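You operate a simulated robot arm through the tools that you are given. There is no shell and no other tool. Be economical: measure what you need, move in short steps, check, and stop when the job is done.

Carry out the task below with a simulated robot arm. There is one attempt and no reset: what you move stays moved.

Task
Fold the opened quarter-yard cloth and put it in the drawer.
Fine: use both flaps and lay them flat again; shut the drawer.
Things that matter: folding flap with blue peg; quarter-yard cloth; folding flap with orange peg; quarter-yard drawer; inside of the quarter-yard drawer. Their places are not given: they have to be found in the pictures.

It is judged by the outcome, as a careful person would: the job done as asked, and still so three seconds after it is handed in. It fails if anything else is knocked over, pushed out of place, dropped, spilled or broken. Flat cloth is picked up by pressing the open fingertips on it (5 to 10 N) and closing them slowly along it; thin cloth reads only 2 to 8 mm in the jaws.

Robot
A 7-joint arm with a two-finger parallel gripper, fixed in place. Base frame: the origin is at the foot of the arm, x ahead of it, y to its left, z up. Units: mm, degrees, N and s.
With the tool pointing down near the work surface it reaches from about 320 to 780 mm from the base axis. Its first joint turns from -166.0 to 166.0 degrees. Payload 3.91 kg.
Tool frame: the origin (TCP) lies between the finger pads and is the grasp point; the fingertips stand 30 mm ahead of it; z points along the fingers, y is the line along which they close. Largest opening 110 mm; finger width 20, thickness 10; the body of the gripper, 48 by 112 mm, starts 55 mm behind the TCP.
Orientation is that of the tool frame in the base frame, as a unit quaternion [x, y, z, w]. With the fingers straight down and closing along the base's y, the tool's x points along the base's -x, its y along +y and its z along -z.

Tools
- The arm moves only by the tool jog_arm. Its argument "targets" is a list of rows, each an object of numbers (a shift or turn left out is 0, a gripper value left out holds the last): "tx", "ty", "tz": the shift along the tool's x, y, z in mm; "wx", "wy", "wz": the turn, a rotation vector about the tool's x, y, z in degrees; "gripper": the closure in counts, from 0 (fully open) to 255 (shut). In form: [{"tx": .., "ty": .., "tz": .., "wx": .., "wy": .., "wz": .., "gripper": ..}, ...]. A call has 1 to 10 rows; each row shifts and turns the commanded pose from where the row before left it, along the tool's axes as they then stand. Each row takes 0.2 s and may step no farther than 50 mm and 8.6 degrees from the row before; otherwise, or with a gripper value out of range, the whole call is refused. Where a pose cannot be reached the arm comes as near as it can. A force on the tool above 40 N (or 10 N above the force at the start of the call, whichever is more), or a blocked arm, ends the call early, and 0.2 s more pass. Each finger travels about 153 mm/s and halts on what it meets, pressing with about 25 N; the grip force reading is that of the motor and also rises with nothing between the fingers. The clock runs only during rows and for 0.2 s after the last one: add rows that do not move to give the fingers time. The reply holds the time, the measured pose of the TCP, the force on the tool along the base axes, the opening and the grip force, in the units named above and with some noise, and new pictures: "views" is both (left out), scene, wrist or none.
- Cameras (640 x 400 px; columns grow to the right, rows downward): "scene" is fixed at [48.9, 649.8, 1762.7]; the picture's right is [-1.00, -0.02, 0.00], its down [-0.01, 0.52, -0.86] and it looks along [0.02, -0.86, -0.52] (base axes); focal length 367 px, centre (320, 200). "wrist" rides on the gripper at [77, 7, -114] in the tool frame; the picture's right is [-0.09, 1.00, 0.00], its down [-0.80, -0.07, -0.59] and it looks along [-0.59, -0.05, 0.80] (tool axes); focal length 270 px, centre (320, 200).
- raise_lower(by): slides the trunk up (or, below 0, down) by that many mm; the arm rides with it, the base frame stays. It gives what a move gives, with no picture.
- probe_pixels(camera, pixels): there is no depth. For up to 12 entries [column, row, z] of the newest picture of that camera ("zoom" is the newest enlarged one), the place [x, y] in the base frame at which the ray of that pixel passes the height z, good to about 2 mm. The clock stands still meanwhile.
- enlarge(camera, box): a new picture of the part [left, top, right, bottom] of that camera's present view, enlarged. The clock stands still meanwhile.
- close_job(): hands the job in; it is judged then, once.

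Go step by step. Measure first, check grasps and placings, and put right what went wrong. The budget is 80 turns and 170 pictures, counting those below and the enlarged ones. Unless the task says otherwise, let go and move clear before handing in.

The tools are called after "Emit:" by a JSON object that holds its "api" and its "payload". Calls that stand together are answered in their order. jog_arm: Moves the arm, as the interface text tells. Its arguments: {"type":"object","properties":{"targets":{"type":"array","items":{"type":"object","properties":{"tx":{"type":"number"},"ty":{"type":"number"},"tz":{"type":"number"},"wx":{"type":"number"},"wy":{"type":"number"},"wz":{"type":"number"},"gripper":{"type":"number"}}}},"views":{"type":"string","enum":["both","scene","wrist","none"]}},"required":["targets"]} The other tools are called the same way: raise_lower (by) slides the trunk up or down; probe_pixels (camera, pixels) gives the place at which the rays of pixels pass given heights; enlarge (camera, box) takes an enlarged picture of a part of a camera's view; close_job () hands the job in.

At the start:

```text
t: 0.0
position: [183.5, -369.3, 1328.2]
orientation: [0.0, 1.0, 0.0, 0.001]
wrist_force: [0.6, 0.4, -0.3]
width: 110.2
grasp_force: 0.1
trunk travel left (down, up): [-575.0, 35.0]
```

scene: 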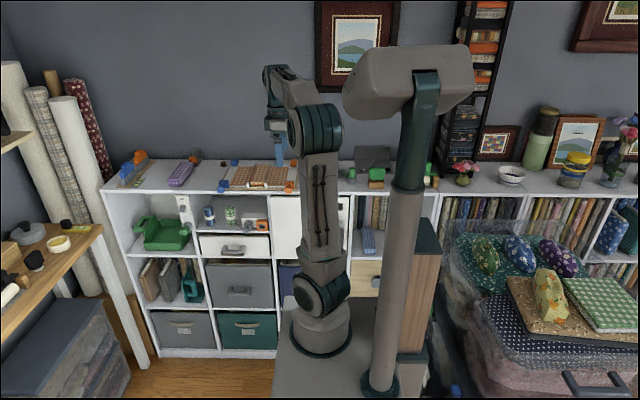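
wrist: 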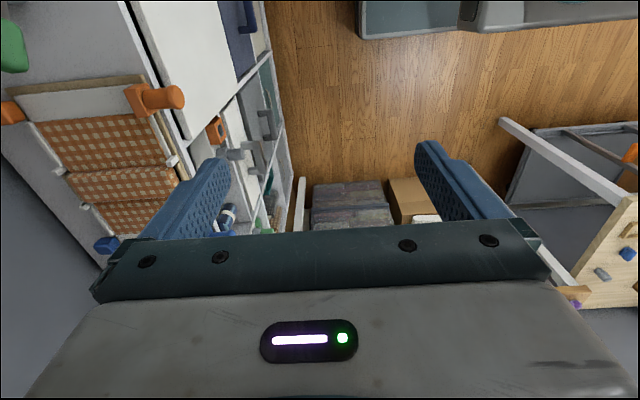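

The shelf with a folding board (checked cloth) is around scene px (260,178), with drawers below it. I'll enlarge both views to see details.

Emit:
{"api": "enlarge", "payload": {"camera": "scene", "box": [190, 140, 310, 215]}}

Emit:
{"api": "enlarge", "payload": {"camera": "scene", "box": [100, 140, 420, 360]}}

Emit:
{"api": "enlarge", "payload": {"camera": "wrist", "box": [0, 0, 320, 260]}}

```text
5.33 times, centred on (250, 178) of scene
```

zoom: 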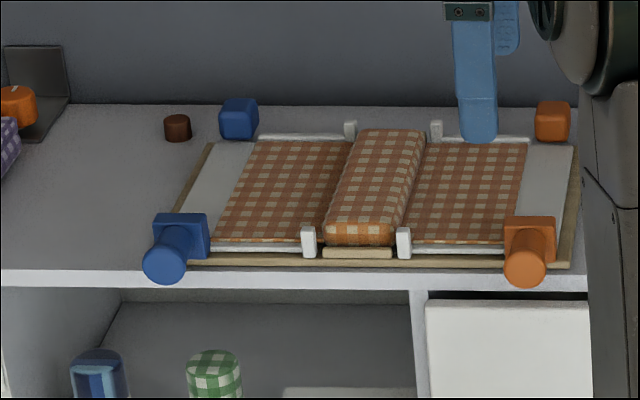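

```text
1.82 times, centred on (260, 250) of scene
```

zoom: 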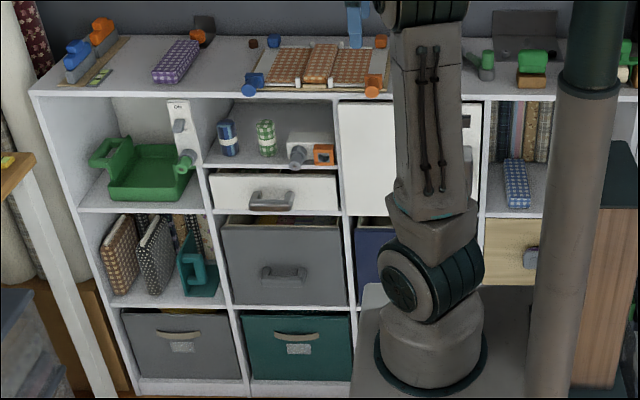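

```text
1.54 times, centred on (160, 130) of wrist
```

zoom: 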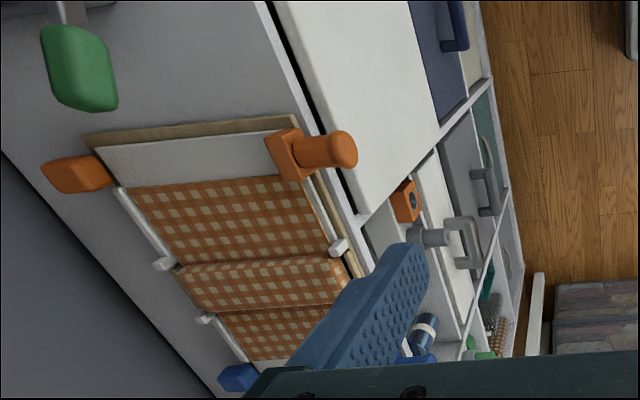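

The board lies on the shelf top (orange peg triangulates to about (193,-595,1067)). I'll turn the wrist about 85° so that its camera faces the shelf.

Emit:
{"api": "jog_arm", "payload": {"targets": [{"wz": 8.5}, {"wz": 8.5}, {"wz": 8.5}, {"wz": 8.5}, {"wz": 8.5}, {"wz": 8.5}, {"wz": 8.5}, {"wz": 8.5}, {"wz": 8.5}, {"wz": 8.5}]}}

```text
t: 2.2
position: [185.2, -368.4, 1330.7]
orientation: [0.676, 0.737, -0.001, 0.0]
wrist_force: [0.0, 0.2, -0.5]
width: 110.0
grasp_force: 0.0
trunk travel left (down, up): [-575.0, 35.0]
```

scene: 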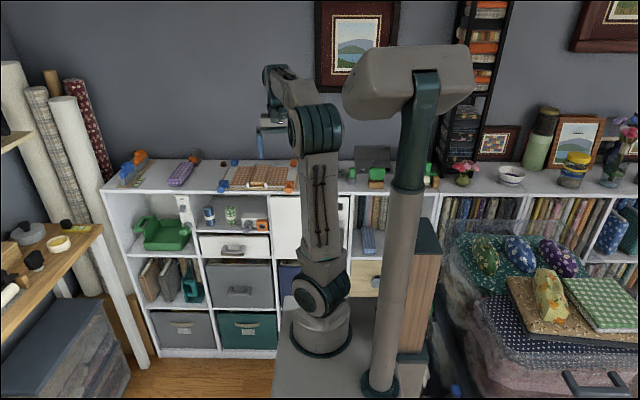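
wrist: 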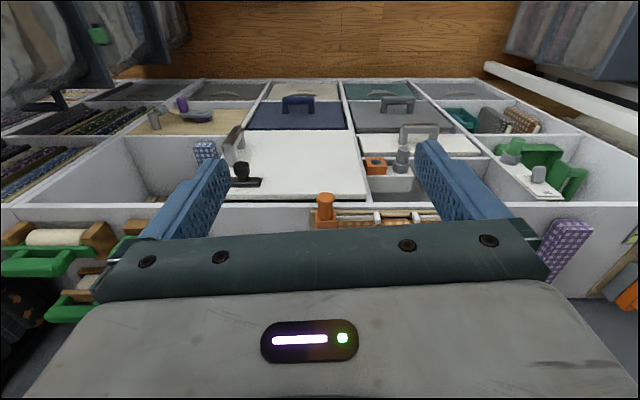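

The wrist now faces the shelf (upside down): board behind the gripper at (380,215), drawers at (415,145). Enlarging the drawer region.

Emit:
{"api": "enlarge", "payload": {"camera": "wrist", "box": [230, 70, 590, 235]}}

Emit:
{"api": "enlarge", "payload": {"camera": "scene", "box": [190, 190, 310, 265]}}

Emit:
{"api": "enlarge", "payload": {"camera": "wrist", "box": [120, 70, 360, 220]}}

```text
1.78 times, centred on (410, 152) of wrist
```

zoom: 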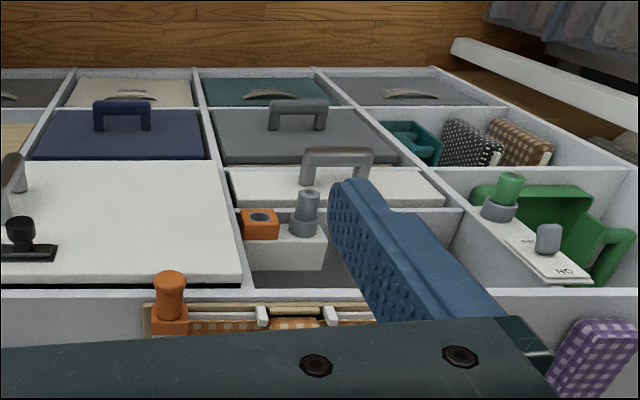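

```text
5.33 times, centred on (250, 228) of scene
```

zoom: 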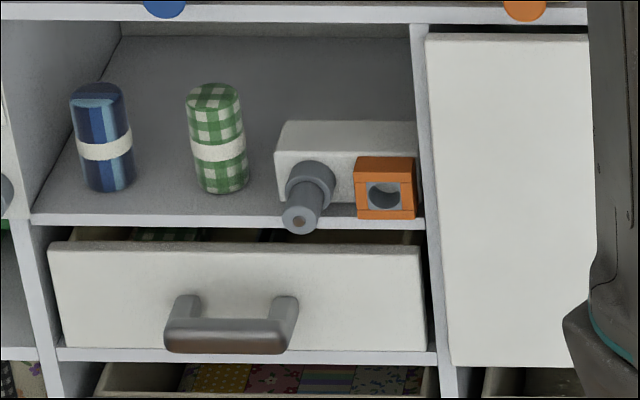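

```text
2.67 times, centred on (240, 145) of wrist
```

zoom: 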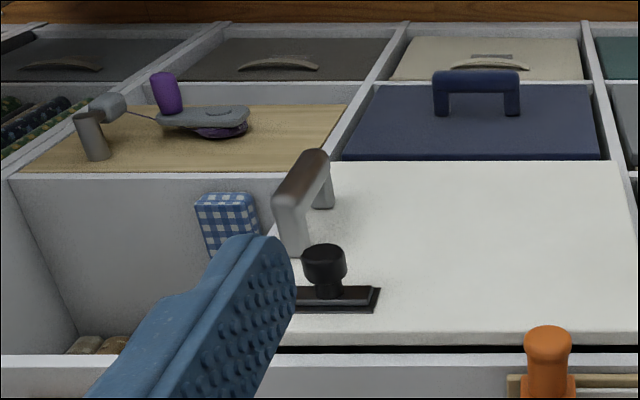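

The white drawer just below the niche (green checked cloth inside) is the likely quarter-yard drawer. I'll centre the camera over the board and tilt it to see the board clearly.

Emit:
{"api": "jog_arm", "payload": {"targets": [{"ty": 45, "wz": 5}, {"ty": 45, "tx": 20}, {"tx": 20, "wy": -8.5}, {"tx": 20, "wy": -8.5}, {"wy": -8.5}, {"wy": -6}, {}]}}

```text
t: 3.8
position: [272.7, -305.4, 1326.5]
orientation: [0.681, 0.68, -0.192, 0.193]
wrist_force: [-0.5, 0.0, -0.1]
width: 109.8
grasp_force: 0.1
trunk travel left (down, up): [-575.0, 35.0]
```

scene: 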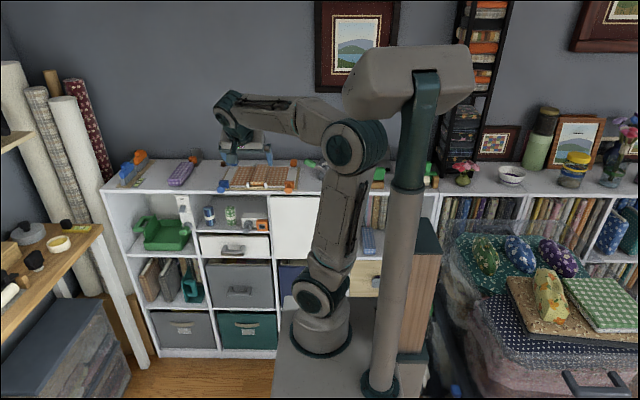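
wrist: 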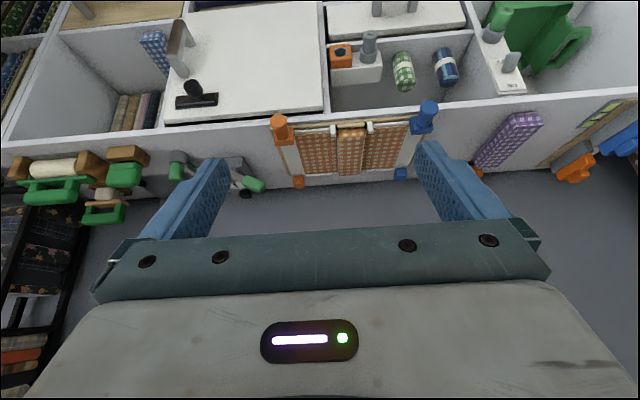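

Emit:
{"api": "enlarge", "payload": {"camera": "wrist", "box": [250, 80, 450, 205]}}

Emit:
{"api": "enlarge", "payload": {"camera": "scene", "box": [200, 150, 320, 225]}}

Emit:
{"api": "probe_pixels", "payload": {"camera": "wrist", "pixels": [[281, 140, 1050], [425, 122, 1050], [299, 182, 1050], [401, 173, 1050], [333, 130, 1050], [369, 127, 1050], [341, 178, 1050], [361, 175, 1050], [280, 122, 1080], [429, 108, 1080]]}}

Emit:
{"api": "probe_pixels", "payload": {"camera": "scene", "pixels": [[225, 187, 1050], [297, 190, 1050], [230, 165, 1050], [248, 188, 1050], [266, 188, 1050]]}}

```text
3.20 times, centred on (350, 142) of wrist
```

zoom: 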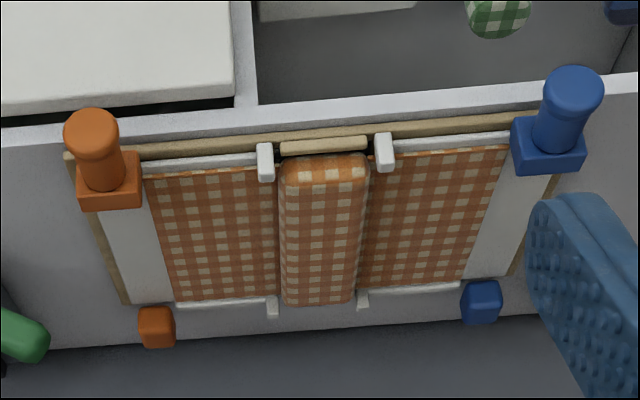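

```text
5.33 times, centred on (260, 188) of scene
```

zoom: 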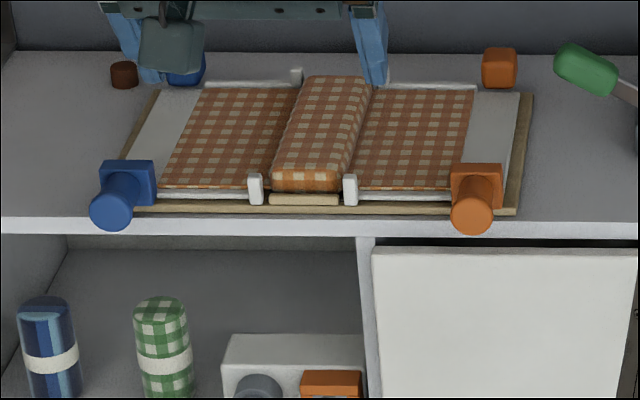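

```text
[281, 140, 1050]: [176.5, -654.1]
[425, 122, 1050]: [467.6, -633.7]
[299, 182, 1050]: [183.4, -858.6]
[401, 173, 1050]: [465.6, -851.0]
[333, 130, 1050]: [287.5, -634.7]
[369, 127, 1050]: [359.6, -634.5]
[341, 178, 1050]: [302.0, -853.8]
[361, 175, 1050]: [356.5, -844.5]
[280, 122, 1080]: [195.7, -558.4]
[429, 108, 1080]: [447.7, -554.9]
```

```text
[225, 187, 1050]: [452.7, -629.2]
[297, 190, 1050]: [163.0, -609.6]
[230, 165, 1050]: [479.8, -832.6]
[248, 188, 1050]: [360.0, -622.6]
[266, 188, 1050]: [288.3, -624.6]
```

Pegs are horizontal cylinders pointing at the arm, at wrist px (278,121) and (430,107). I'll triangulate them and the board/drawer heights.

Emit:
{"api": "probe_pixels", "payload": {"camera": "wrist", "pixels": [[278.4, 121, 1035], [278.4, 121, 1065], [429.7, 107.5, 1035], [429.7, 107.5, 1065], [282, 132, 1035], [423, 122, 1035], [333, 130, 1035], [370, 127, 1035], [352, 133, 1050], [348, 174, 1050]]}}

Emit:
{"api": "probe_pixels", "payload": {"camera": "scene", "pixels": [[288.5, 189, 1035], [288.5, 189, 1065], [221.6, 189, 1035], [221.6, 189, 1065], [289.5, 182.5, 1035], [223.5, 182, 1035], [265.6, 185, 1035], [247.8, 185, 1035], [234, 250, 800], [234, 250, 760]]}}

```text
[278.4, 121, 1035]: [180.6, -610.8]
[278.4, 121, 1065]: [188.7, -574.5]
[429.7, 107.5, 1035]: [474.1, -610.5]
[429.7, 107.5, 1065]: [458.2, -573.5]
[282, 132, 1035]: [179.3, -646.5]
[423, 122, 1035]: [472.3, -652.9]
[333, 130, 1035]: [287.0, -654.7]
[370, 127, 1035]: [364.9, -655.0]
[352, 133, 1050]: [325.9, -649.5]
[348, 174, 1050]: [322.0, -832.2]
```

```text
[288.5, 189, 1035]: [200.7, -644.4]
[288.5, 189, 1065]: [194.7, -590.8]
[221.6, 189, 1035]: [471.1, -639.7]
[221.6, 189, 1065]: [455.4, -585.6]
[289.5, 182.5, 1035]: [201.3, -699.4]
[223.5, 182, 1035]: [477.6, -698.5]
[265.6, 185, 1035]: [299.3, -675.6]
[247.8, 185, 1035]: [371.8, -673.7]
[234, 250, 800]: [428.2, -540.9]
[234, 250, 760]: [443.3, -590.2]
```

Peg tips triangulate to about (194,-545,1088) and (446,-545,1087). I'll tilt the tool to point level at the shelf and descend to a pre-grasp for a close look.

Emit:
{"api": "jog_arm", "payload": {"targets": [{"wy": -8.4}, {"wy": -8.4}, {"wy": -8.4}, {"wy": -8.4}, {"wy": -8.4}, {"wy": -8.4}, {"wy": -8.2}, {"tx": -45, "ty": -20}, {"tx": -45, "ty": -20}, {}]}}

```text
t: 6.0
position: [262.3, -302.5, 1396.8]
orientation: [0.482, 0.533, -0.496, 0.487]
wrist_force: [0.2, 0.3, 0.4]
width: 110.0
grasp_force: 0.1
trunk travel left (down, up): [-575.0, 35.0]
```

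scene: 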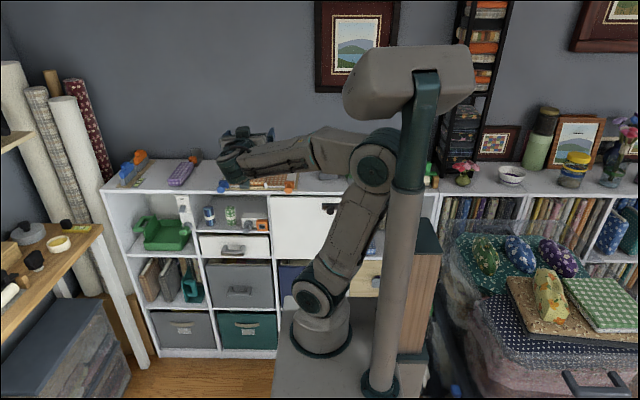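
wrist: 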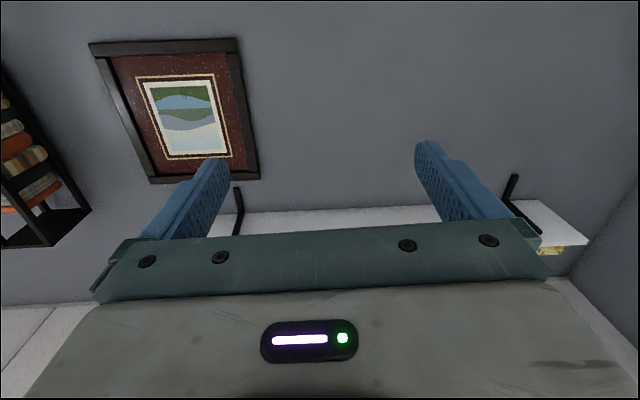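

Level, the camera ends up below the gripper looking at the wall, which is useless; pegs can instead be gripped with the tool pointing down (they are round and spin in the pads). I'll turn back to pointing down.

Emit:
{"api": "jog_arm", "payload": {"targets": [{"wy": 8.55}, {"wy": 8.55}, {"wy": 8.55}, {"wy": 8.55}, {"wy": 8.55}, {"wy": 8.55}, {"wy": 8.55}, {"wy": 8.55}, {"wy": 8.55}, {"wy": 8.55}], "views": "none"}}

Emit:
{"api": "jog_arm", "payload": {"targets": [{"wy": 4.6}, {"ty": -20, "tx": -45, "tz": 45}, {"ty": -20, "tx": -45, "tz": 45}, {"ty": -20, "tx": -45, "tz": 30}, {"tx": -20}, {}]}}

```text
t: 8.2
position: [232.7, -305.2, 1414.9]
orientation: [0.707, 0.706, -0.028, 0.028]
wrist_force: [0.7, -0.2, -0.5]
width: 110.1
grasp_force: 0.0
trunk travel left (down, up): [-575.0, 35.0]
```

```text
refused: row 2 steps farther than a row can; nothing moved
```

Rows must stay under 50 mm combined; redoing with smaller steps.

Emit:
{"api": "jog_arm", "payload": {"targets": [{"wy": 4.6}, {"ty": -6, "tx": -28, "tz": 36}, {"ty": -6, "tx": -28, "tz": 36}, {"ty": -6, "tx": -28, "tz": 36}, {"ty": -6, "tx": -28, "tz": 36}, {"ty": -6, "tx": -28, "tz": 36}, {"ty": -6, "tx": -28, "tz": 36}, {}]}}

```text
t: 10.0
position: [198.9, -469.7, 1199.0]
orientation: [0.707, 0.707, -0.001, 0.001]
wrist_force: [0.2, -0.1, 0.2]
width: 110.0
grasp_force: 0.1
trunk travel left (down, up): [-575.0, 35.0]
```

scene: 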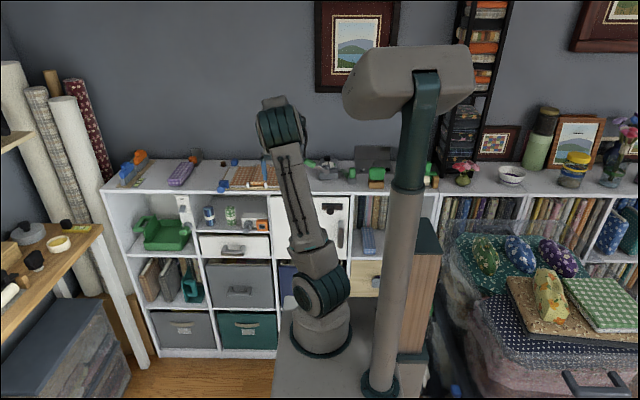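
wrist: 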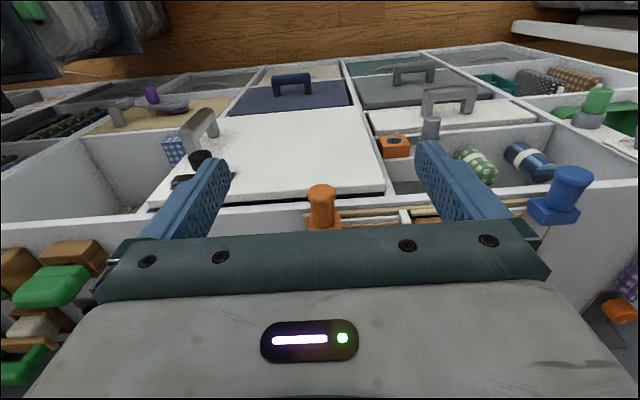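

Peg tip is at wrist px (321,193), giving peg centre about (194,-570,1087); shelf front edge y≈-610, top z≈1046. I'll approach above the peg with a half-closed gripper and check.

Emit:
{"api": "jog_arm", "payload": {"targets": [{"tx": -30, "ty": -2, "tz": 15, "gripper": 120}, {"tx": -30, "ty": -2, "tz": 15}, {"tx": -30, "ty": -1, "tz": 15}, {"tx": -10, "tz": 15}, {}], "views": "wrist"}}

```text
t: 11.2
position: [195.3, -569.8, 1138.1]
orientation: [0.707, 0.708, 0.0, 0.0]
wrist_force: [0.3, 0.0, 0.1]
width: 58.1
grasp_force: 0.0
trunk travel left (down, up): [-575.0, 35.0]
```

wrist: 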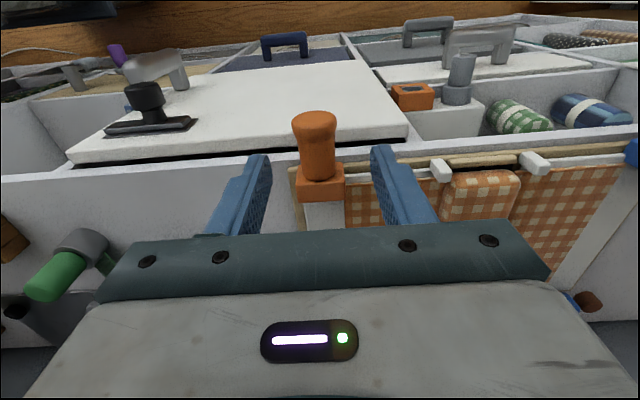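

Fingers straddle the orange peg (317,150) nicely, clear of its block. I'll descend and grip it.

Emit:
{"api": "jog_arm", "payload": {"targets": [{"tx": 3, "tz": 25}, {"tz": 26}, {}, {"gripper": 200}, {"gripper": 200}, {"gripper": 200}], "views": "wrist"}}

```text
t: 12.6
position: [192.2, -568.1, 1091.4]
orientation: [0.707, 0.707, 0.001, 0.0]
wrist_force: [-2.3, 1.6, 0.0]
width: 25.9
grasp_force: 44.8
trunk travel left (down, up): [-575.0, 35.0]
```

wrist: 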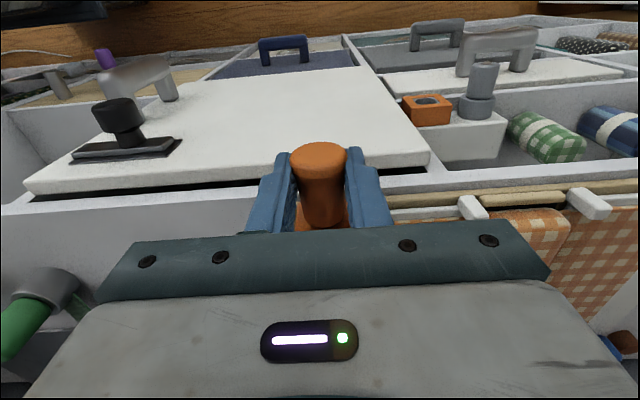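

Gripped (width 26 mm). Lifting along the hinge arc in small steps (hinge about x=288, z≈1060).

Emit:
{"api": "jog_arm", "payload": {"targets": [{"ty": 2, "tz": -6.5}, {"ty": 2.7, "tz": -6.6}, {"ty": 3.2, "tz": -6.2}, {"ty": 3.4, "tz": -6.1}, {"ty": 4, "tz": -5.7}, {"ty": 4.2, "tz": -5.6}, {}], "views": "both"}}

```text
t: 13.9
position: [198.6, -569.1, 1125.1]
orientation: [0.708, 0.706, -0.005, -0.002]
wrist_force: [-27.4, 3.0, 11.2]
width: 26.2
grasp_force: 45.6
trunk travel left (down, up): [-575.0, 35.0]
stopped in row 6: the force on the tool passed its limit (the readings are from after the stop); the commanded pose is now the measured one
```

scene: 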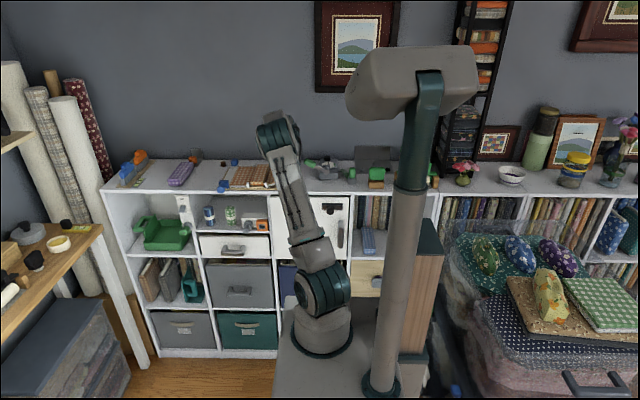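
wrist: 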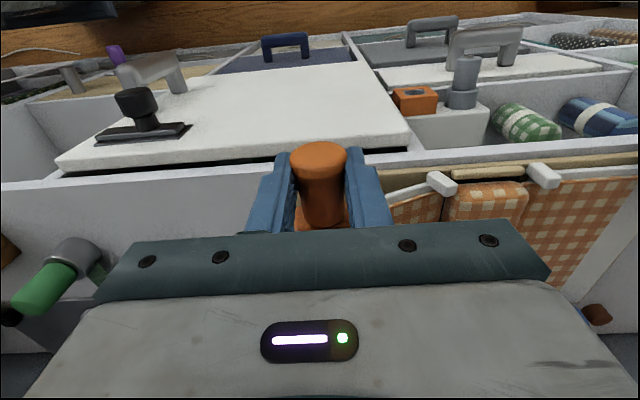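

The x force (-27 N) shows the hinge sits higher (about z=1089, level with the peg). Recomputing the arc with R≈95.5 about (288,1089) and going on.

Emit:
{"api": "jog_arm", "payload": {"targets": [{}, {"ty": 3.3, "tz": -6.5}, {"ty": 3.4, "tz": -6.2}, {"ty": 3.7, "tz": -5.6}, {"ty": 3.7, "tz": -5.4}, {"ty": 4.5, "tz": -5}, {"ty": 4.5, "tz": -4.9}, {}], "views": "wrist"}}

```text
t: 15.8
position: [227.9, -568.3, 1161.3]
orientation: [0.707, 0.707, -0.008, 0.001]
wrist_force: [-15.4, 2.3, 19.9]
width: 25.3
grasp_force: 44.8
trunk travel left (down, up): [-575.0, 35.0]
stopped in row 8: the force on the tool passed its limit (the readings are from after the stop); the commanded pose is now the measured one
```

wrist: 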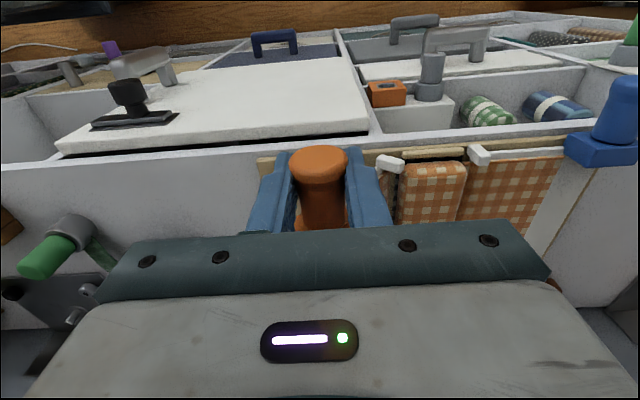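

Force is radial outward (-15,+20), so the true radius is a bit larger. I'll hold still and read the relaxed pose.

Emit:
{"api": "jog_arm", "payload": {"targets": [{}, {}], "views": "none"}}

```text
t: 16.4
position: [225.8, -569.3, 1160.9]
orientation: [0.707, 0.707, -0.006, 0.002]
wrist_force: [-21.5, 1.1, 24.6]
width: 25.2
grasp_force: 45.0
trunk travel left (down, up): [-575.0, 35.0]
```

Emit:
{"api": "jog_arm", "payload": {"targets": [{"ty": -2, "tz": -2.5}, {"ty": -2, "tz": -2.5}, {}], "views": "none"}}

```text
t: 17.2
position: [227.8, -569.4, 1161.4]
orientation: [0.706, 0.708, -0.004, 0.0]
wrist_force: [-7.5, -4.4, 8.2]
width: 25.5
grasp_force: 44.9
trunk travel left (down, up): [-575.0, 35.0]
```

Measured points fit a circle about (281,1089) with R≈91. Continuing on that circle with small outward bias.

Emit:
{"api": "jog_arm", "payload": {"targets": [{"ty": 4, "tz": -5.6}, {"ty": 4.2, "tz": -5.6}, {"ty": 5.8, "tz": -2.9}, {"ty": 5.9, "tz": -2.4}, {"ty": 6.1, "tz": -2}, {"ty": 6.3, "tz": -1.5}, {}], "views": "wrist"}}

```text
t: 18.8
position: [263.7, -568.6, 1181.1]
orientation: [0.706, 0.709, -0.004, -0.004]
wrist_force: [7.1, 17.4, -27.6]
width: 25.2
grasp_force: 44.9
trunk travel left (down, up): [-575.0, 35.0]
```

wrist: 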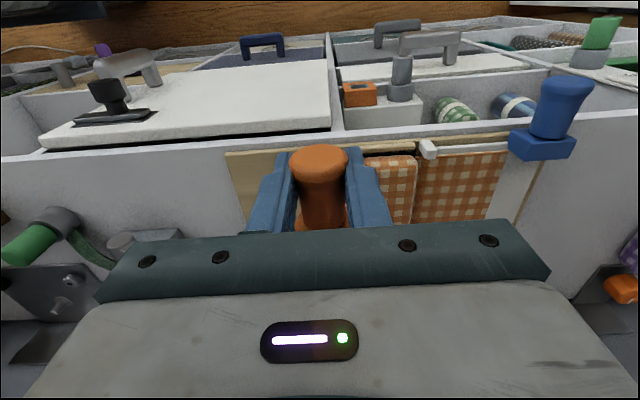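

Now the force is inward (-28 z), so the best fit is hinge (288,1085), R≈98. Correcting down slightly and passing over the top.

Emit:
{"api": "jog_arm", "payload": {"targets": [{"ty": 5, "tz": 3}, {"ty": 5.5, "tz": 3}, {"ty": 5.5, "tz": 1}, {"ty": 5.7, "tz": 0}, {"ty": 5.7, "tz": 0}, {}], "views": "none"}}

```text
t: 19.9
position: [287.8, -568.8, 1183.3]
orientation: [0.705, 0.709, -0.01, 0.007]
wrist_force: [0.5, 2.0, 19.2]
width: 25.5
grasp_force: 44.2
trunk travel left (down, up): [-575.0, 35.0]
stopped in row 5: the force on the tool passed its limit (the readings are from after the stop); the commanded pose is now the measured one
```

Top of the arc is at (288,1183), matching R≈98.3. Continuing down the other side.

Emit:
{"api": "jog_arm", "payload": {"targets": [{"tz": -4}, {"ty": 7, "tz": 0.3}, {"ty": 7, "tz": 0.7}, {"ty": 6.8, "tz": 1.2}, {"ty": 6.6, "tz": 1.7}, {"ty": 6.5, "tz": 2.2}, {"ty": 6.3, "tz": 2.5}, {}], "views": "wrist"}}

```text
t: 21.8
position: [326.8, -569.1, 1176.7]
orientation: [0.705, 0.709, -0.01, 0.006]
wrist_force: [2.4, 5.7, 4.6]
width: 25.4
grasp_force: 44.7
trunk travel left (down, up): [-575.0, 35.0]
```

wrist: 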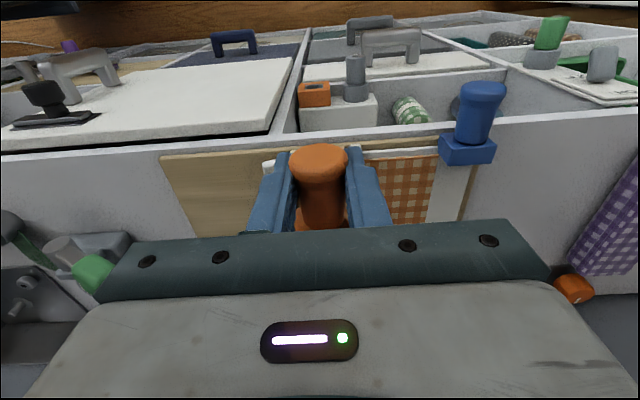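

Low force, following well (about 113°). Continue to about 145°.

Emit:
{"api": "jog_arm", "payload": {"targets": [{"ty": 6.2, "tz": 3.2}, {"ty": 6, "tz": 3.6}, {"ty": 5.8, "tz": 3.9}, {"ty": 5.5, "tz": 4.1}, {"ty": 5.2, "tz": 4.5}, {"ty": 4.9, "tz": 4.9}, {"ty": 4.5, "tz": 5.2}, {"ty": 4.2, "tz": 5.5}, {}], "views": "wrist"}}

```text
t: 23.8
position: [370.7, -569.3, 1141.0]
orientation: [0.705, 0.709, -0.01, 0.004]
wrist_force: [0.8, 13.8, 0.2]
width: 25.1
grasp_force: 45.5
trunk travel left (down, up): [-575.0, 35.0]
```

wrist: 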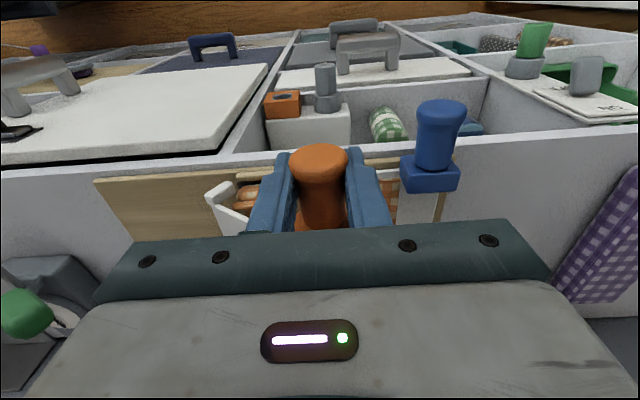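

Emit:
{"api": "jog_arm", "payload": {"targets": [{"ty": 3.2, "tz": 5.8}, {"ty": 2.9, "tz": 6}, {"ty": 2.6, "tz": 6.3}, {"ty": 2.1, "tz": 6.5}, {"ty": 1.7, "tz": 6.6}, {}], "views": "wrist"}}

```text
t: 25.1
position: [377.3, -574.2, 1107.6]
orientation: [0.706, 0.708, -0.009, 0.006]
wrist_force: [-20.3, -2.4, 3.5]
width: 33.8
grasp_force: 9.8
trunk travel left (down, up): [-575.0, 35.0]
```

wrist: 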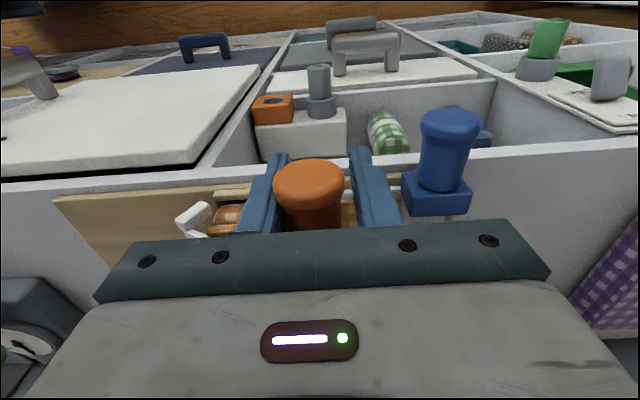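

The jaws widened to 34 mm and the peg sits higher in them, so the flap seems to have met its stop. Checking closely.

Emit:
{"api": "enlarge", "payload": {"camera": "wrist", "box": [160, 80, 520, 260]}}

Emit:
{"api": "enlarge", "payload": {"camera": "scene", "box": [190, 140, 310, 215]}}

```text
1.78 times, centred on (340, 170) of wrist
```

zoom: 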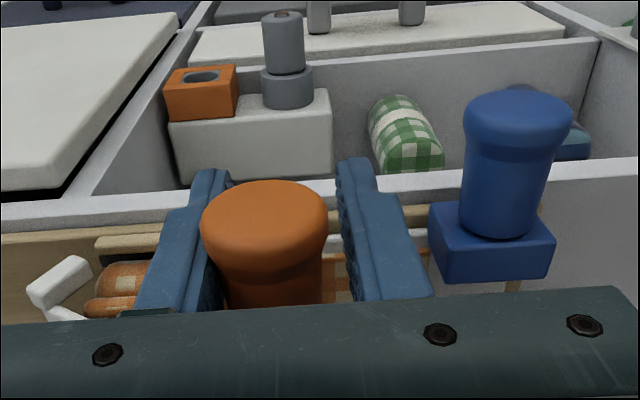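

```text
5.33 times, centred on (250, 178) of scene
```

zoom: 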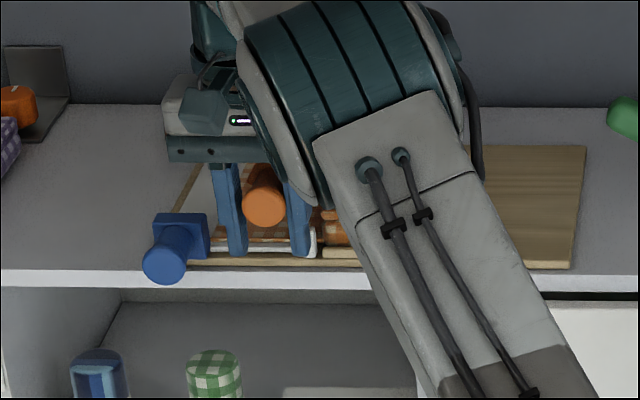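

The peg slid up to the finger roots; I'll open a little so the flap settles on its stop, and look.

Emit:
{"api": "jog_arm", "payload": {"targets": [{"gripper": 140}, {}, {}], "views": "both"}}

Emit:
{"api": "enlarge", "payload": {"camera": "wrist", "box": [160, 80, 520, 260]}}

```text
t: 25.9
position: [380.2, -574.7, 1108.0]
orientation: [0.706, 0.708, -0.009, 0.006]
wrist_force: [-0.2, -0.3, -0.7]
width: 49.4
grasp_force: 0.1
trunk travel left (down, up): [-575.0, 35.0]
```

scene: 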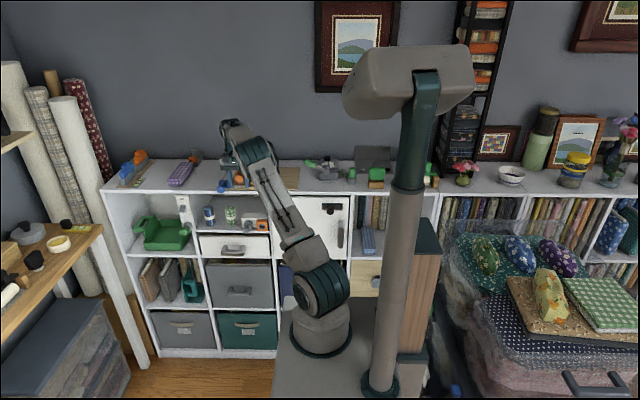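
wrist: 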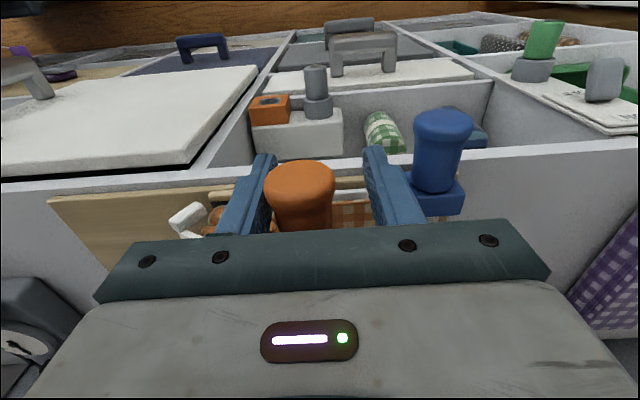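

```text
1.78 times, centred on (340, 170) of wrist
```

zoom: 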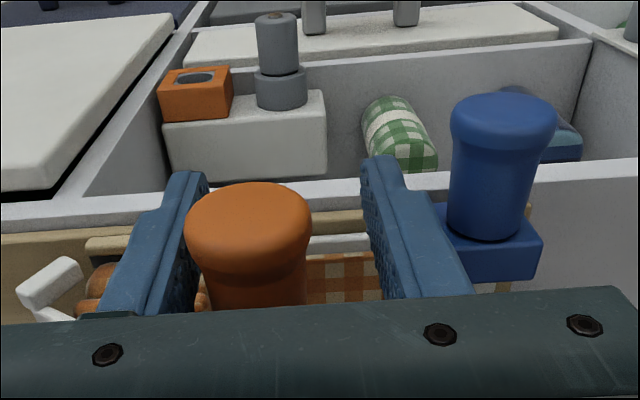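

The peg stays at about z≈1145 (flap ~143°). I'll back up out of the way and look at how the flap lies.

Emit:
{"api": "jog_arm", "payload": {"targets": [{"tz": -30}, {"tz": -40}, {"tz": -30, "tx": 30}, {"tx": 40}, {}], "views": "both"}}

Emit:
{"api": "enlarge", "payload": {"camera": "scene", "box": [190, 140, 310, 215]}}

Emit:
{"api": "enlarge", "payload": {"camera": "wrist", "box": [200, 100, 480, 250]}}

```text
t: 27.1
position: [380.9, -500.5, 1207.0]
orientation: [0.706, 0.708, -0.01, 0.005]
wrist_force: [-0.2, 0.5, -1.0]
width: 49.5
grasp_force: 0.1
trunk travel left (down, up): [-575.0, 35.0]
```

scene: 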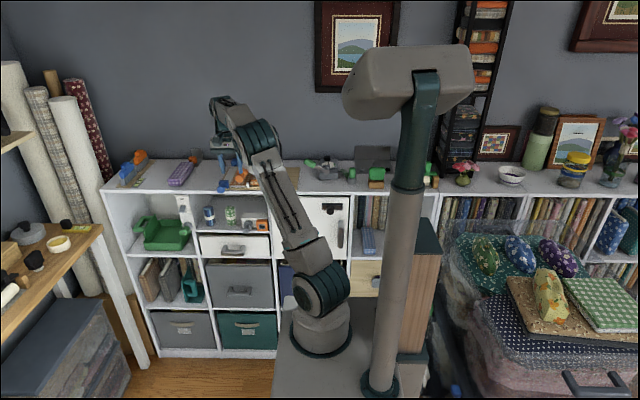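
wrist: 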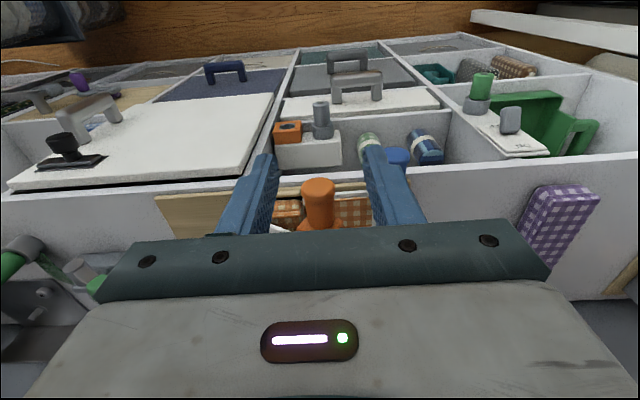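

```text
5.33 times, centred on (250, 178) of scene
```

zoom: 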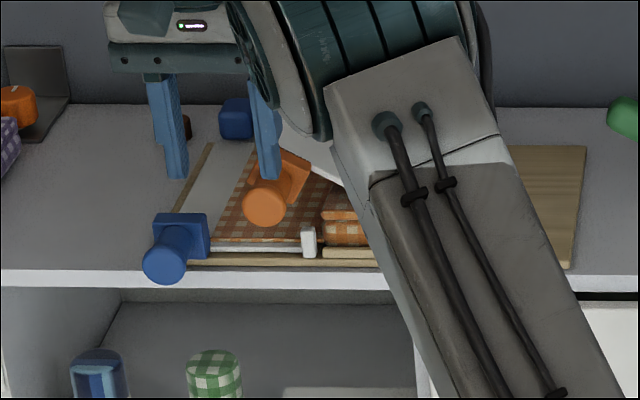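

```text
2.29 times, centred on (340, 175) of wrist
```

zoom: 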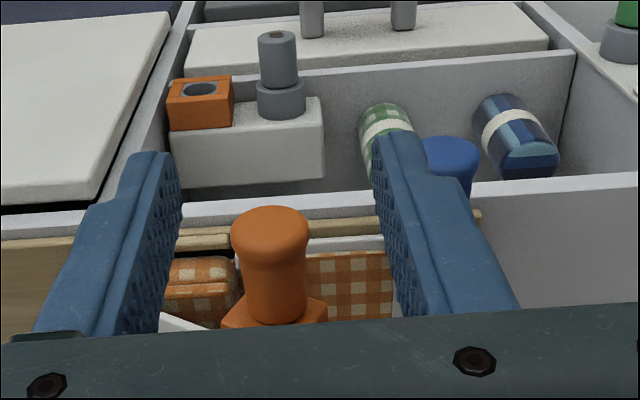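

The centre now shows two layers at zoom (345,225): the orange third is folded over, and the flap stands at its stop. Now I regrip the orange peg at about (371,-568,1143) to lay it back.

Emit:
{"api": "jog_arm", "payload": {"targets": [{"tx": -34, "ty": -5}, {"tx": -34, "ty": -5}, {"tz": 30}, {"tz": 33}, {"gripper": 200}, {}, {}], "views": "wrist"}}

```text
t: 28.8
position: [372.6, -567.2, 1146.8]
orientation: [0.706, 0.708, -0.009, 0.005]
wrist_force: [2.0, -1.3, 0.5]
width: 25.2
grasp_force: 45.3
trunk travel left (down, up): [-575.0, 35.0]
```

wrist: 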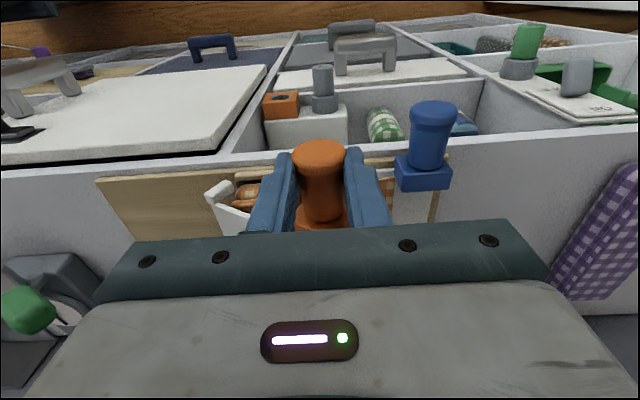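

Gripped again. Retracing the arc back upward.

Emit:
{"api": "jog_arm", "payload": {"targets": [{"ty": -5.8, "tz": -7.3}, {"ty": -6, "tz": -6.3}, {"ty": -6.5, "tz": -5.8}, {"ty": -7.1, "tz": -5.3}, {"ty": -7.5, "tz": -4.5}, {"ty": -7.9, "tz": -3.9}, {"ty": -8.2, "tz": -3.2}, {"ty": -8.5, "tz": -2.5}, {}], "views": "none"}}

```text
t: 30.8
position: [313.0, -568.4, 1189.0]
orientation: [0.706, 0.708, -0.012, 0.008]
wrist_force: [7.5, 4.0, 33.8]
width: 25.6
grasp_force: 45.0
trunk travel left (down, up): [-575.0, 35.0]
```

Emit:
{"api": "jog_arm", "payload": {"targets": [{"tz": -5}, {"ty": -8.3, "tz": -4}, {"ty": -9, "tz": -1}, {"ty": -9, "tz": -0.3}, {"ty": -9, "tz": 0.6}, {"ty": -8.9, "tz": 1.3}, {"ty": -8.8, "tz": 2.1}, {}], "views": "none"}}

```text
t: 32.5
position: [255.6, -573.1, 1195.1]
orientation: [0.707, 0.707, -0.013, 0.009]
wrist_force: [-7.7, -18.2, 20.0]
width: 25.4
grasp_force: 44.6
trunk travel left (down, up): [-575.0, 35.0]
```

Measured radius has grown (peg sliding in the pads); take a look before going on.

Emit:
{"api": "jog_arm", "payload": {"targets": [{}], "views": "both"}}

Emit:
{"api": "enlarge", "payload": {"camera": "scene", "box": [190, 120, 310, 195]}}

Emit:
{"api": "enlarge", "payload": {"camera": "wrist", "box": [200, 100, 480, 250]}}

```text
t: 33.0
position: [265.7, -565.5, 1187.4]
orientation: [0.702, 0.712, -0.007, 0.002]
wrist_force: [-0.1, -2.3, 1.0]
width: 25.9
grasp_force: 2.1
trunk travel left (down, up): [-575.0, 35.0]
```

scene: 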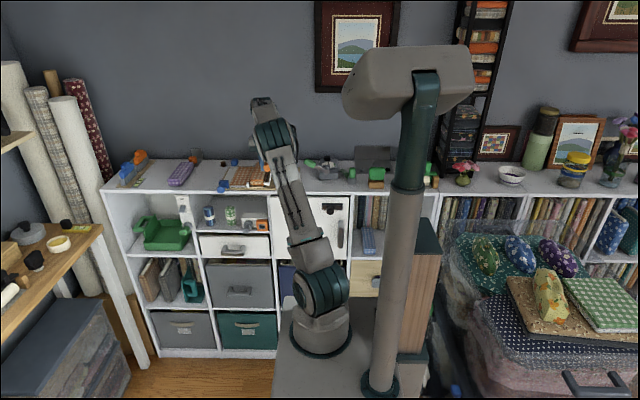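
wrist: 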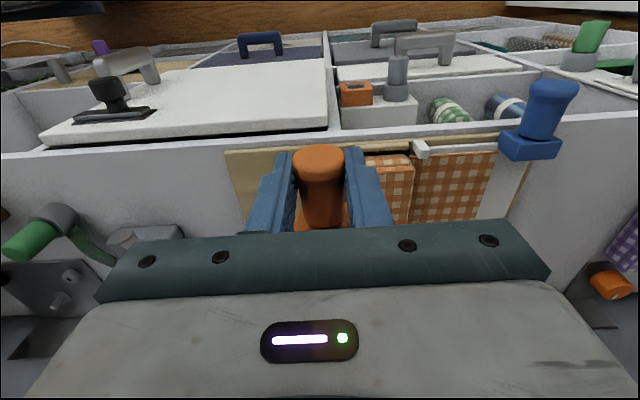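

```text
5.33 times, centred on (250, 158) of scene
```

zoom: 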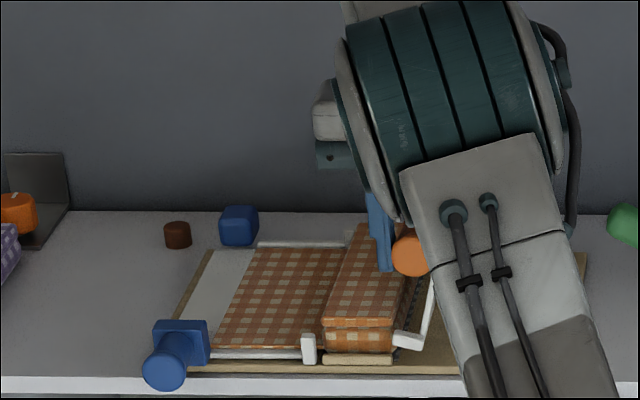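

```text
2.29 times, centred on (340, 175) of wrist
```

zoom: 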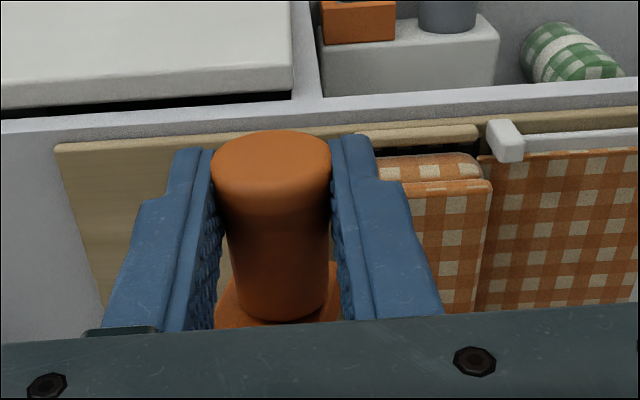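

The cloth is neatly folded over the middle, and the grip has relaxed to a light hold. Continuing the arc down to lay the orange flap flat.

Emit:
{"api": "jog_arm", "payload": {"targets": [{"ty": -6.3, "tz": 2}, {"ty": -5.9, "tz": 2.5}, {"ty": -5.8, "tz": 2.3}, {"ty": -5.6, "tz": 2.6}, {"ty": -5.4, "tz": 3}, {"ty": -5.2, "tz": 3.3}, {"ty": -5, "tz": 3.6}, {"ty": -4.8, "tz": 3.9}, {}], "views": "none"}}

```text
t: 35.0
position: [220.2, -570.0, 1167.6]
orientation: [0.704, 0.71, -0.008, 0.005]
wrist_force: [7.2, 7.4, -8.0]
width: 25.0
grasp_force: 44.9
trunk travel left (down, up): [-575.0, 35.0]
```

Emit:
{"api": "jog_arm", "payload": {"targets": [{"ty": -1.8, "tz": 6.4}, {"ty": -2.3, "tz": 6.3}, {"ty": -4, "tz": 4.7}, {"ty": -3.8, "tz": 4.8}, {"ty": -3.4, "tz": 5.2}, {"ty": -3.2, "tz": 5.2}, {"ty": -2.8, "tz": 5.5}, {"ty": -2.5, "tz": 5.7}, {}], "views": "none"}}

```text
t: 37.0
position: [195.1, -570.5, 1124.7]
orientation: [0.705, 0.709, -0.01, 0.006]
wrist_force: [9.8, 9.5, -3.1]
width: 25.4
grasp_force: 44.6
trunk travel left (down, up): [-575.0, 35.0]
```

Emit:
{"api": "jog_arm", "payload": {"targets": [{"ty": 0, "tz": 6}, {"ty": -0.5, "tz": 6}, {"ty": -0.5, "tz": 6}, {"tz": 6}, {"tz": 5}, {"tz": 4}, {}], "views": "wrist"}}

```text
t: 38.5
position: [191.7, -570.5, 1096.3]
orientation: [0.706, 0.708, -0.012, 0.009]
wrist_force: [14.1, 1.7, 34.6]
width: 25.5
grasp_force: 44.7
trunk travel left (down, up): [-575.0, 35.0]
```

wrist: 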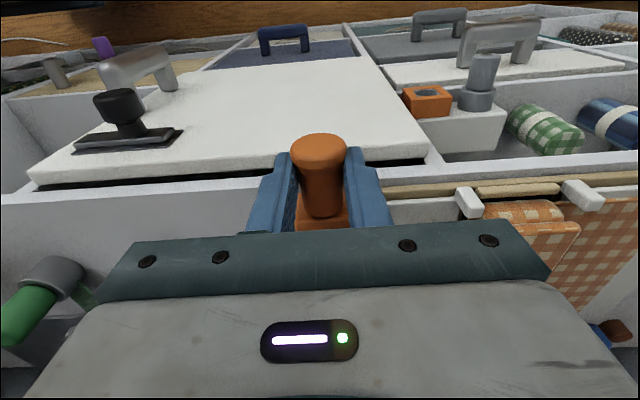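

Orange flap is down (35 N contact). Release, rise, and move over to the blue peg at x≈447.

Emit:
{"api": "jog_arm", "payload": {"targets": [{"tz": -2, "gripper": 120}, {}, {"tz": -40}, {"tz": -15, "ty": 43}, {"ty": 43}, {"ty": 43}, {"ty": 43}, {"ty": 43}, {"ty": 41}, {}], "views": "both"}}

```text
t: 40.8
position: [447.9, -576.1, 1148.5]
orientation: [0.706, 0.708, -0.01, 0.006]
wrist_force: [0.7, 0.1, 0.2]
width: 58.0
grasp_force: 0.1
trunk travel left (down, up): [-575.0, 35.0]
```

scene: 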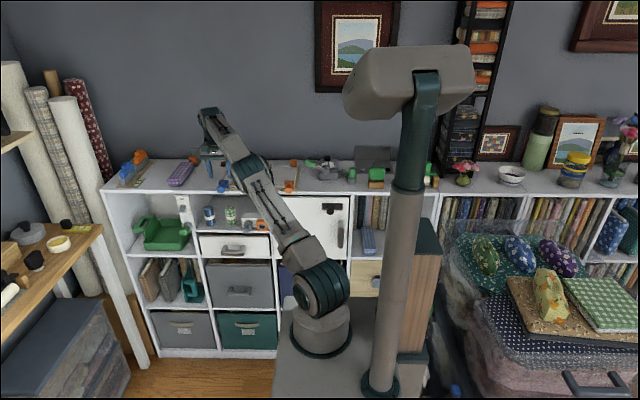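
wrist: 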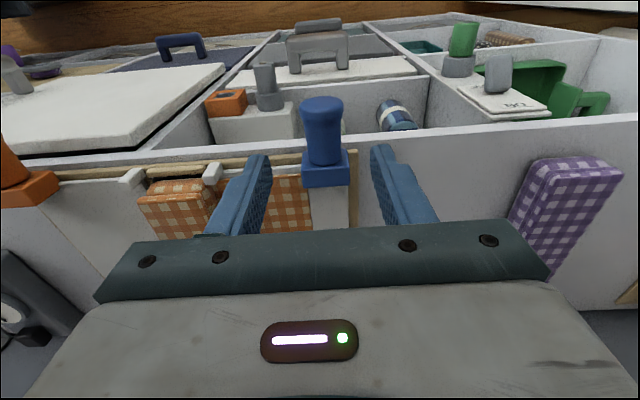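

Blue peg (325,135) is between the fingers. Descend and grip it lightly (count 197).

Emit:
{"api": "jog_arm", "payload": {"targets": [{"tx": 8, "ty": 1, "tz": 27}, {"tz": 29}, {}, {"gripper": 197}, {}, {}], "views": "wrist"}}

```text
t: 42.1
position: [447.6, -565.7, 1090.1]
orientation: [0.705, 0.709, -0.009, 0.005]
wrist_force: [8.8, 3.4, -0.4]
width: 29.6
grasp_force: 4.8
trunk travel left (down, up): [-575.0, 35.0]
```

wrist: 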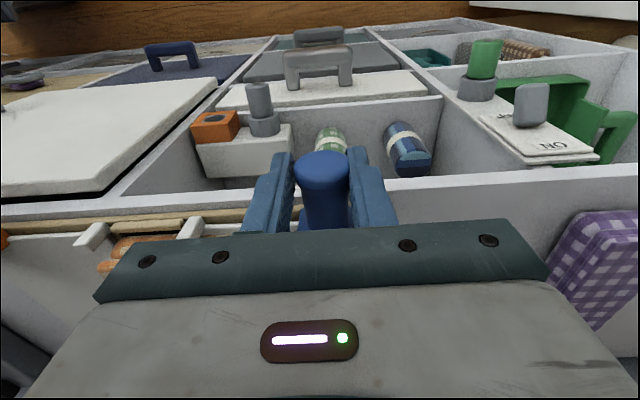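

Right finger touched first; shift 2 mm toward it and close firmly.

Emit:
{"api": "jog_arm", "payload": {"targets": [{"ty": 2.5, "gripper": 200}, {}, {}], "views": "none"}}

```text
t: 43.0
position: [450.1, -564.9, 1090.4]
orientation: [0.706, 0.708, -0.01, 0.005]
wrist_force: [6.7, 1.1, 0.1]
width: 27.0
grasp_force: 3.5
trunk travel left (down, up): [-575.0, 35.0]
```

Emit:
{"api": "jog_arm", "payload": {"targets": [{"ty": 2, "gripper": 185}, {"tx": -4}, {}, {"gripper": 202}, {}, {}], "views": "none"}}

```text
t: 44.4
position: [450.2, -569.4, 1090.7]
orientation: [0.706, 0.708, -0.01, 0.005]
wrist_force: [-8.6, 1.9, -0.5]
width: 25.0
grasp_force: 44.8
trunk travel left (down, up): [-575.0, 35.0]
```

Gripped at (450,-569,1091). Mirroring the learned arc (hinge ≈ (354,1085), R≈98).

Emit:
{"api": "jog_arm", "payload": {"targets": [{"ty": -1.5, "tz": -5.6}, {"ty": -0.3, "tz": -5.7}, {"ty": -1.2, "tz": -5.9}, {"ty": -1.6, "tz": -5.8}, {"ty": -1.9, "tz": -5.7}, {"ty": -2.3, "tz": -5.5}, {"ty": -2.6, "tz": -5.4}, {"ty": -2.9, "tz": -5.2}, {"ty": -3.3, "tz": -5}, {"ty": -3.5, "tz": -4.8}], "views": "none"}}

```text
t: 46.5
position: [430.9, -567.5, 1145.2]
orientation: [0.705, 0.709, -0.009, 0.005]
wrist_force: [-8.2, -13.4, -6.9]
width: 25.2
grasp_force: 45.3
trunk travel left (down, up): [-575.0, 35.0]
```

Emit:
{"api": "jog_arm", "payload": {"targets": [{"ty": -5, "tz": -3.6}, {"ty": -4.2, "tz": -4.3}, {"ty": -4.4, "tz": -4.1}, {"ty": -4.6, "tz": -3.8}, {"ty": -4.8, "tz": -3.5}, {"ty": -5, "tz": -3.3}, {"ty": -5.2, "tz": -2.9}, {"ty": -5.4, "tz": -2.6}, {"ty": -5.5, "tz": -2.3}, {"ty": -5.7, "tz": -1.9}], "views": "none"}}

```text
t: 48.8
position: [382.8, -568.3, 1180.3]
orientation: [0.706, 0.708, -0.01, 0.006]
wrist_force: [5.6, -25.6, 19.9]
width: 25.4
grasp_force: 44.9
trunk travel left (down, up): [-575.0, 35.0]
```

Emit:
{"api": "jog_arm", "payload": {"targets": [{"tx": -4, "tz": -5}, {"ty": -5.6, "tz": -1.4}, {"ty": -5.7, "tz": -1.3}, {"ty": -6, "tz": -0.7}, {"ty": -6.1, "tz": -0.7}, {"ty": -6, "tz": 0}, {"ty": -6.1, "tz": 0.1}, {"ty": -6.1, "tz": 0.6}, {"ty": -6, "tz": 1}, {}], "views": "wrist"}}

```text
t: 51.0
position: [337.6, -569.2, 1185.1]
orientation: [0.706, 0.708, -0.009, 0.003]
wrist_force: [5.3, 14.9, -30.3]
width: 25.2
grasp_force: 45.2
trunk travel left (down, up): [-575.0, 35.0]
```

wrist: 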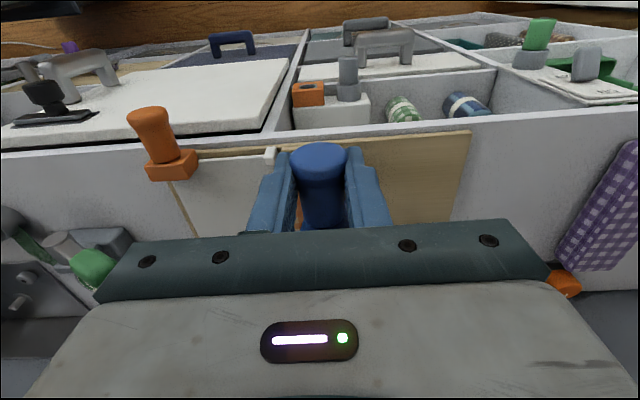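

Emit:
{"api": "jog_arm", "payload": {"targets": [{"tx": 2, "ty": -2, "tz": 6}, {"ty": -5.2, "tz": 3}, {"ty": -5.5, "tz": 2.4}, {"ty": -6.4, "tz": 2.5}, {"ty": -6.4, "tz": 2.7}, {"ty": -6.1, "tz": 3.2}, {"ty": -6, "tz": 3.5}, {"ty": -5.6, "tz": 4}, {"ty": -5.4, "tz": 4.3}, {}], "views": "none"}}

```text
t: 53.1
position: [280.5, -568.7, 1153.8]
orientation: [0.706, 0.708, -0.009, 0.005]
wrist_force: [-17.5, -18.8, 15.1]
width: 25.1
grasp_force: 44.8
trunk travel left (down, up): [-575.0, 35.0]
```

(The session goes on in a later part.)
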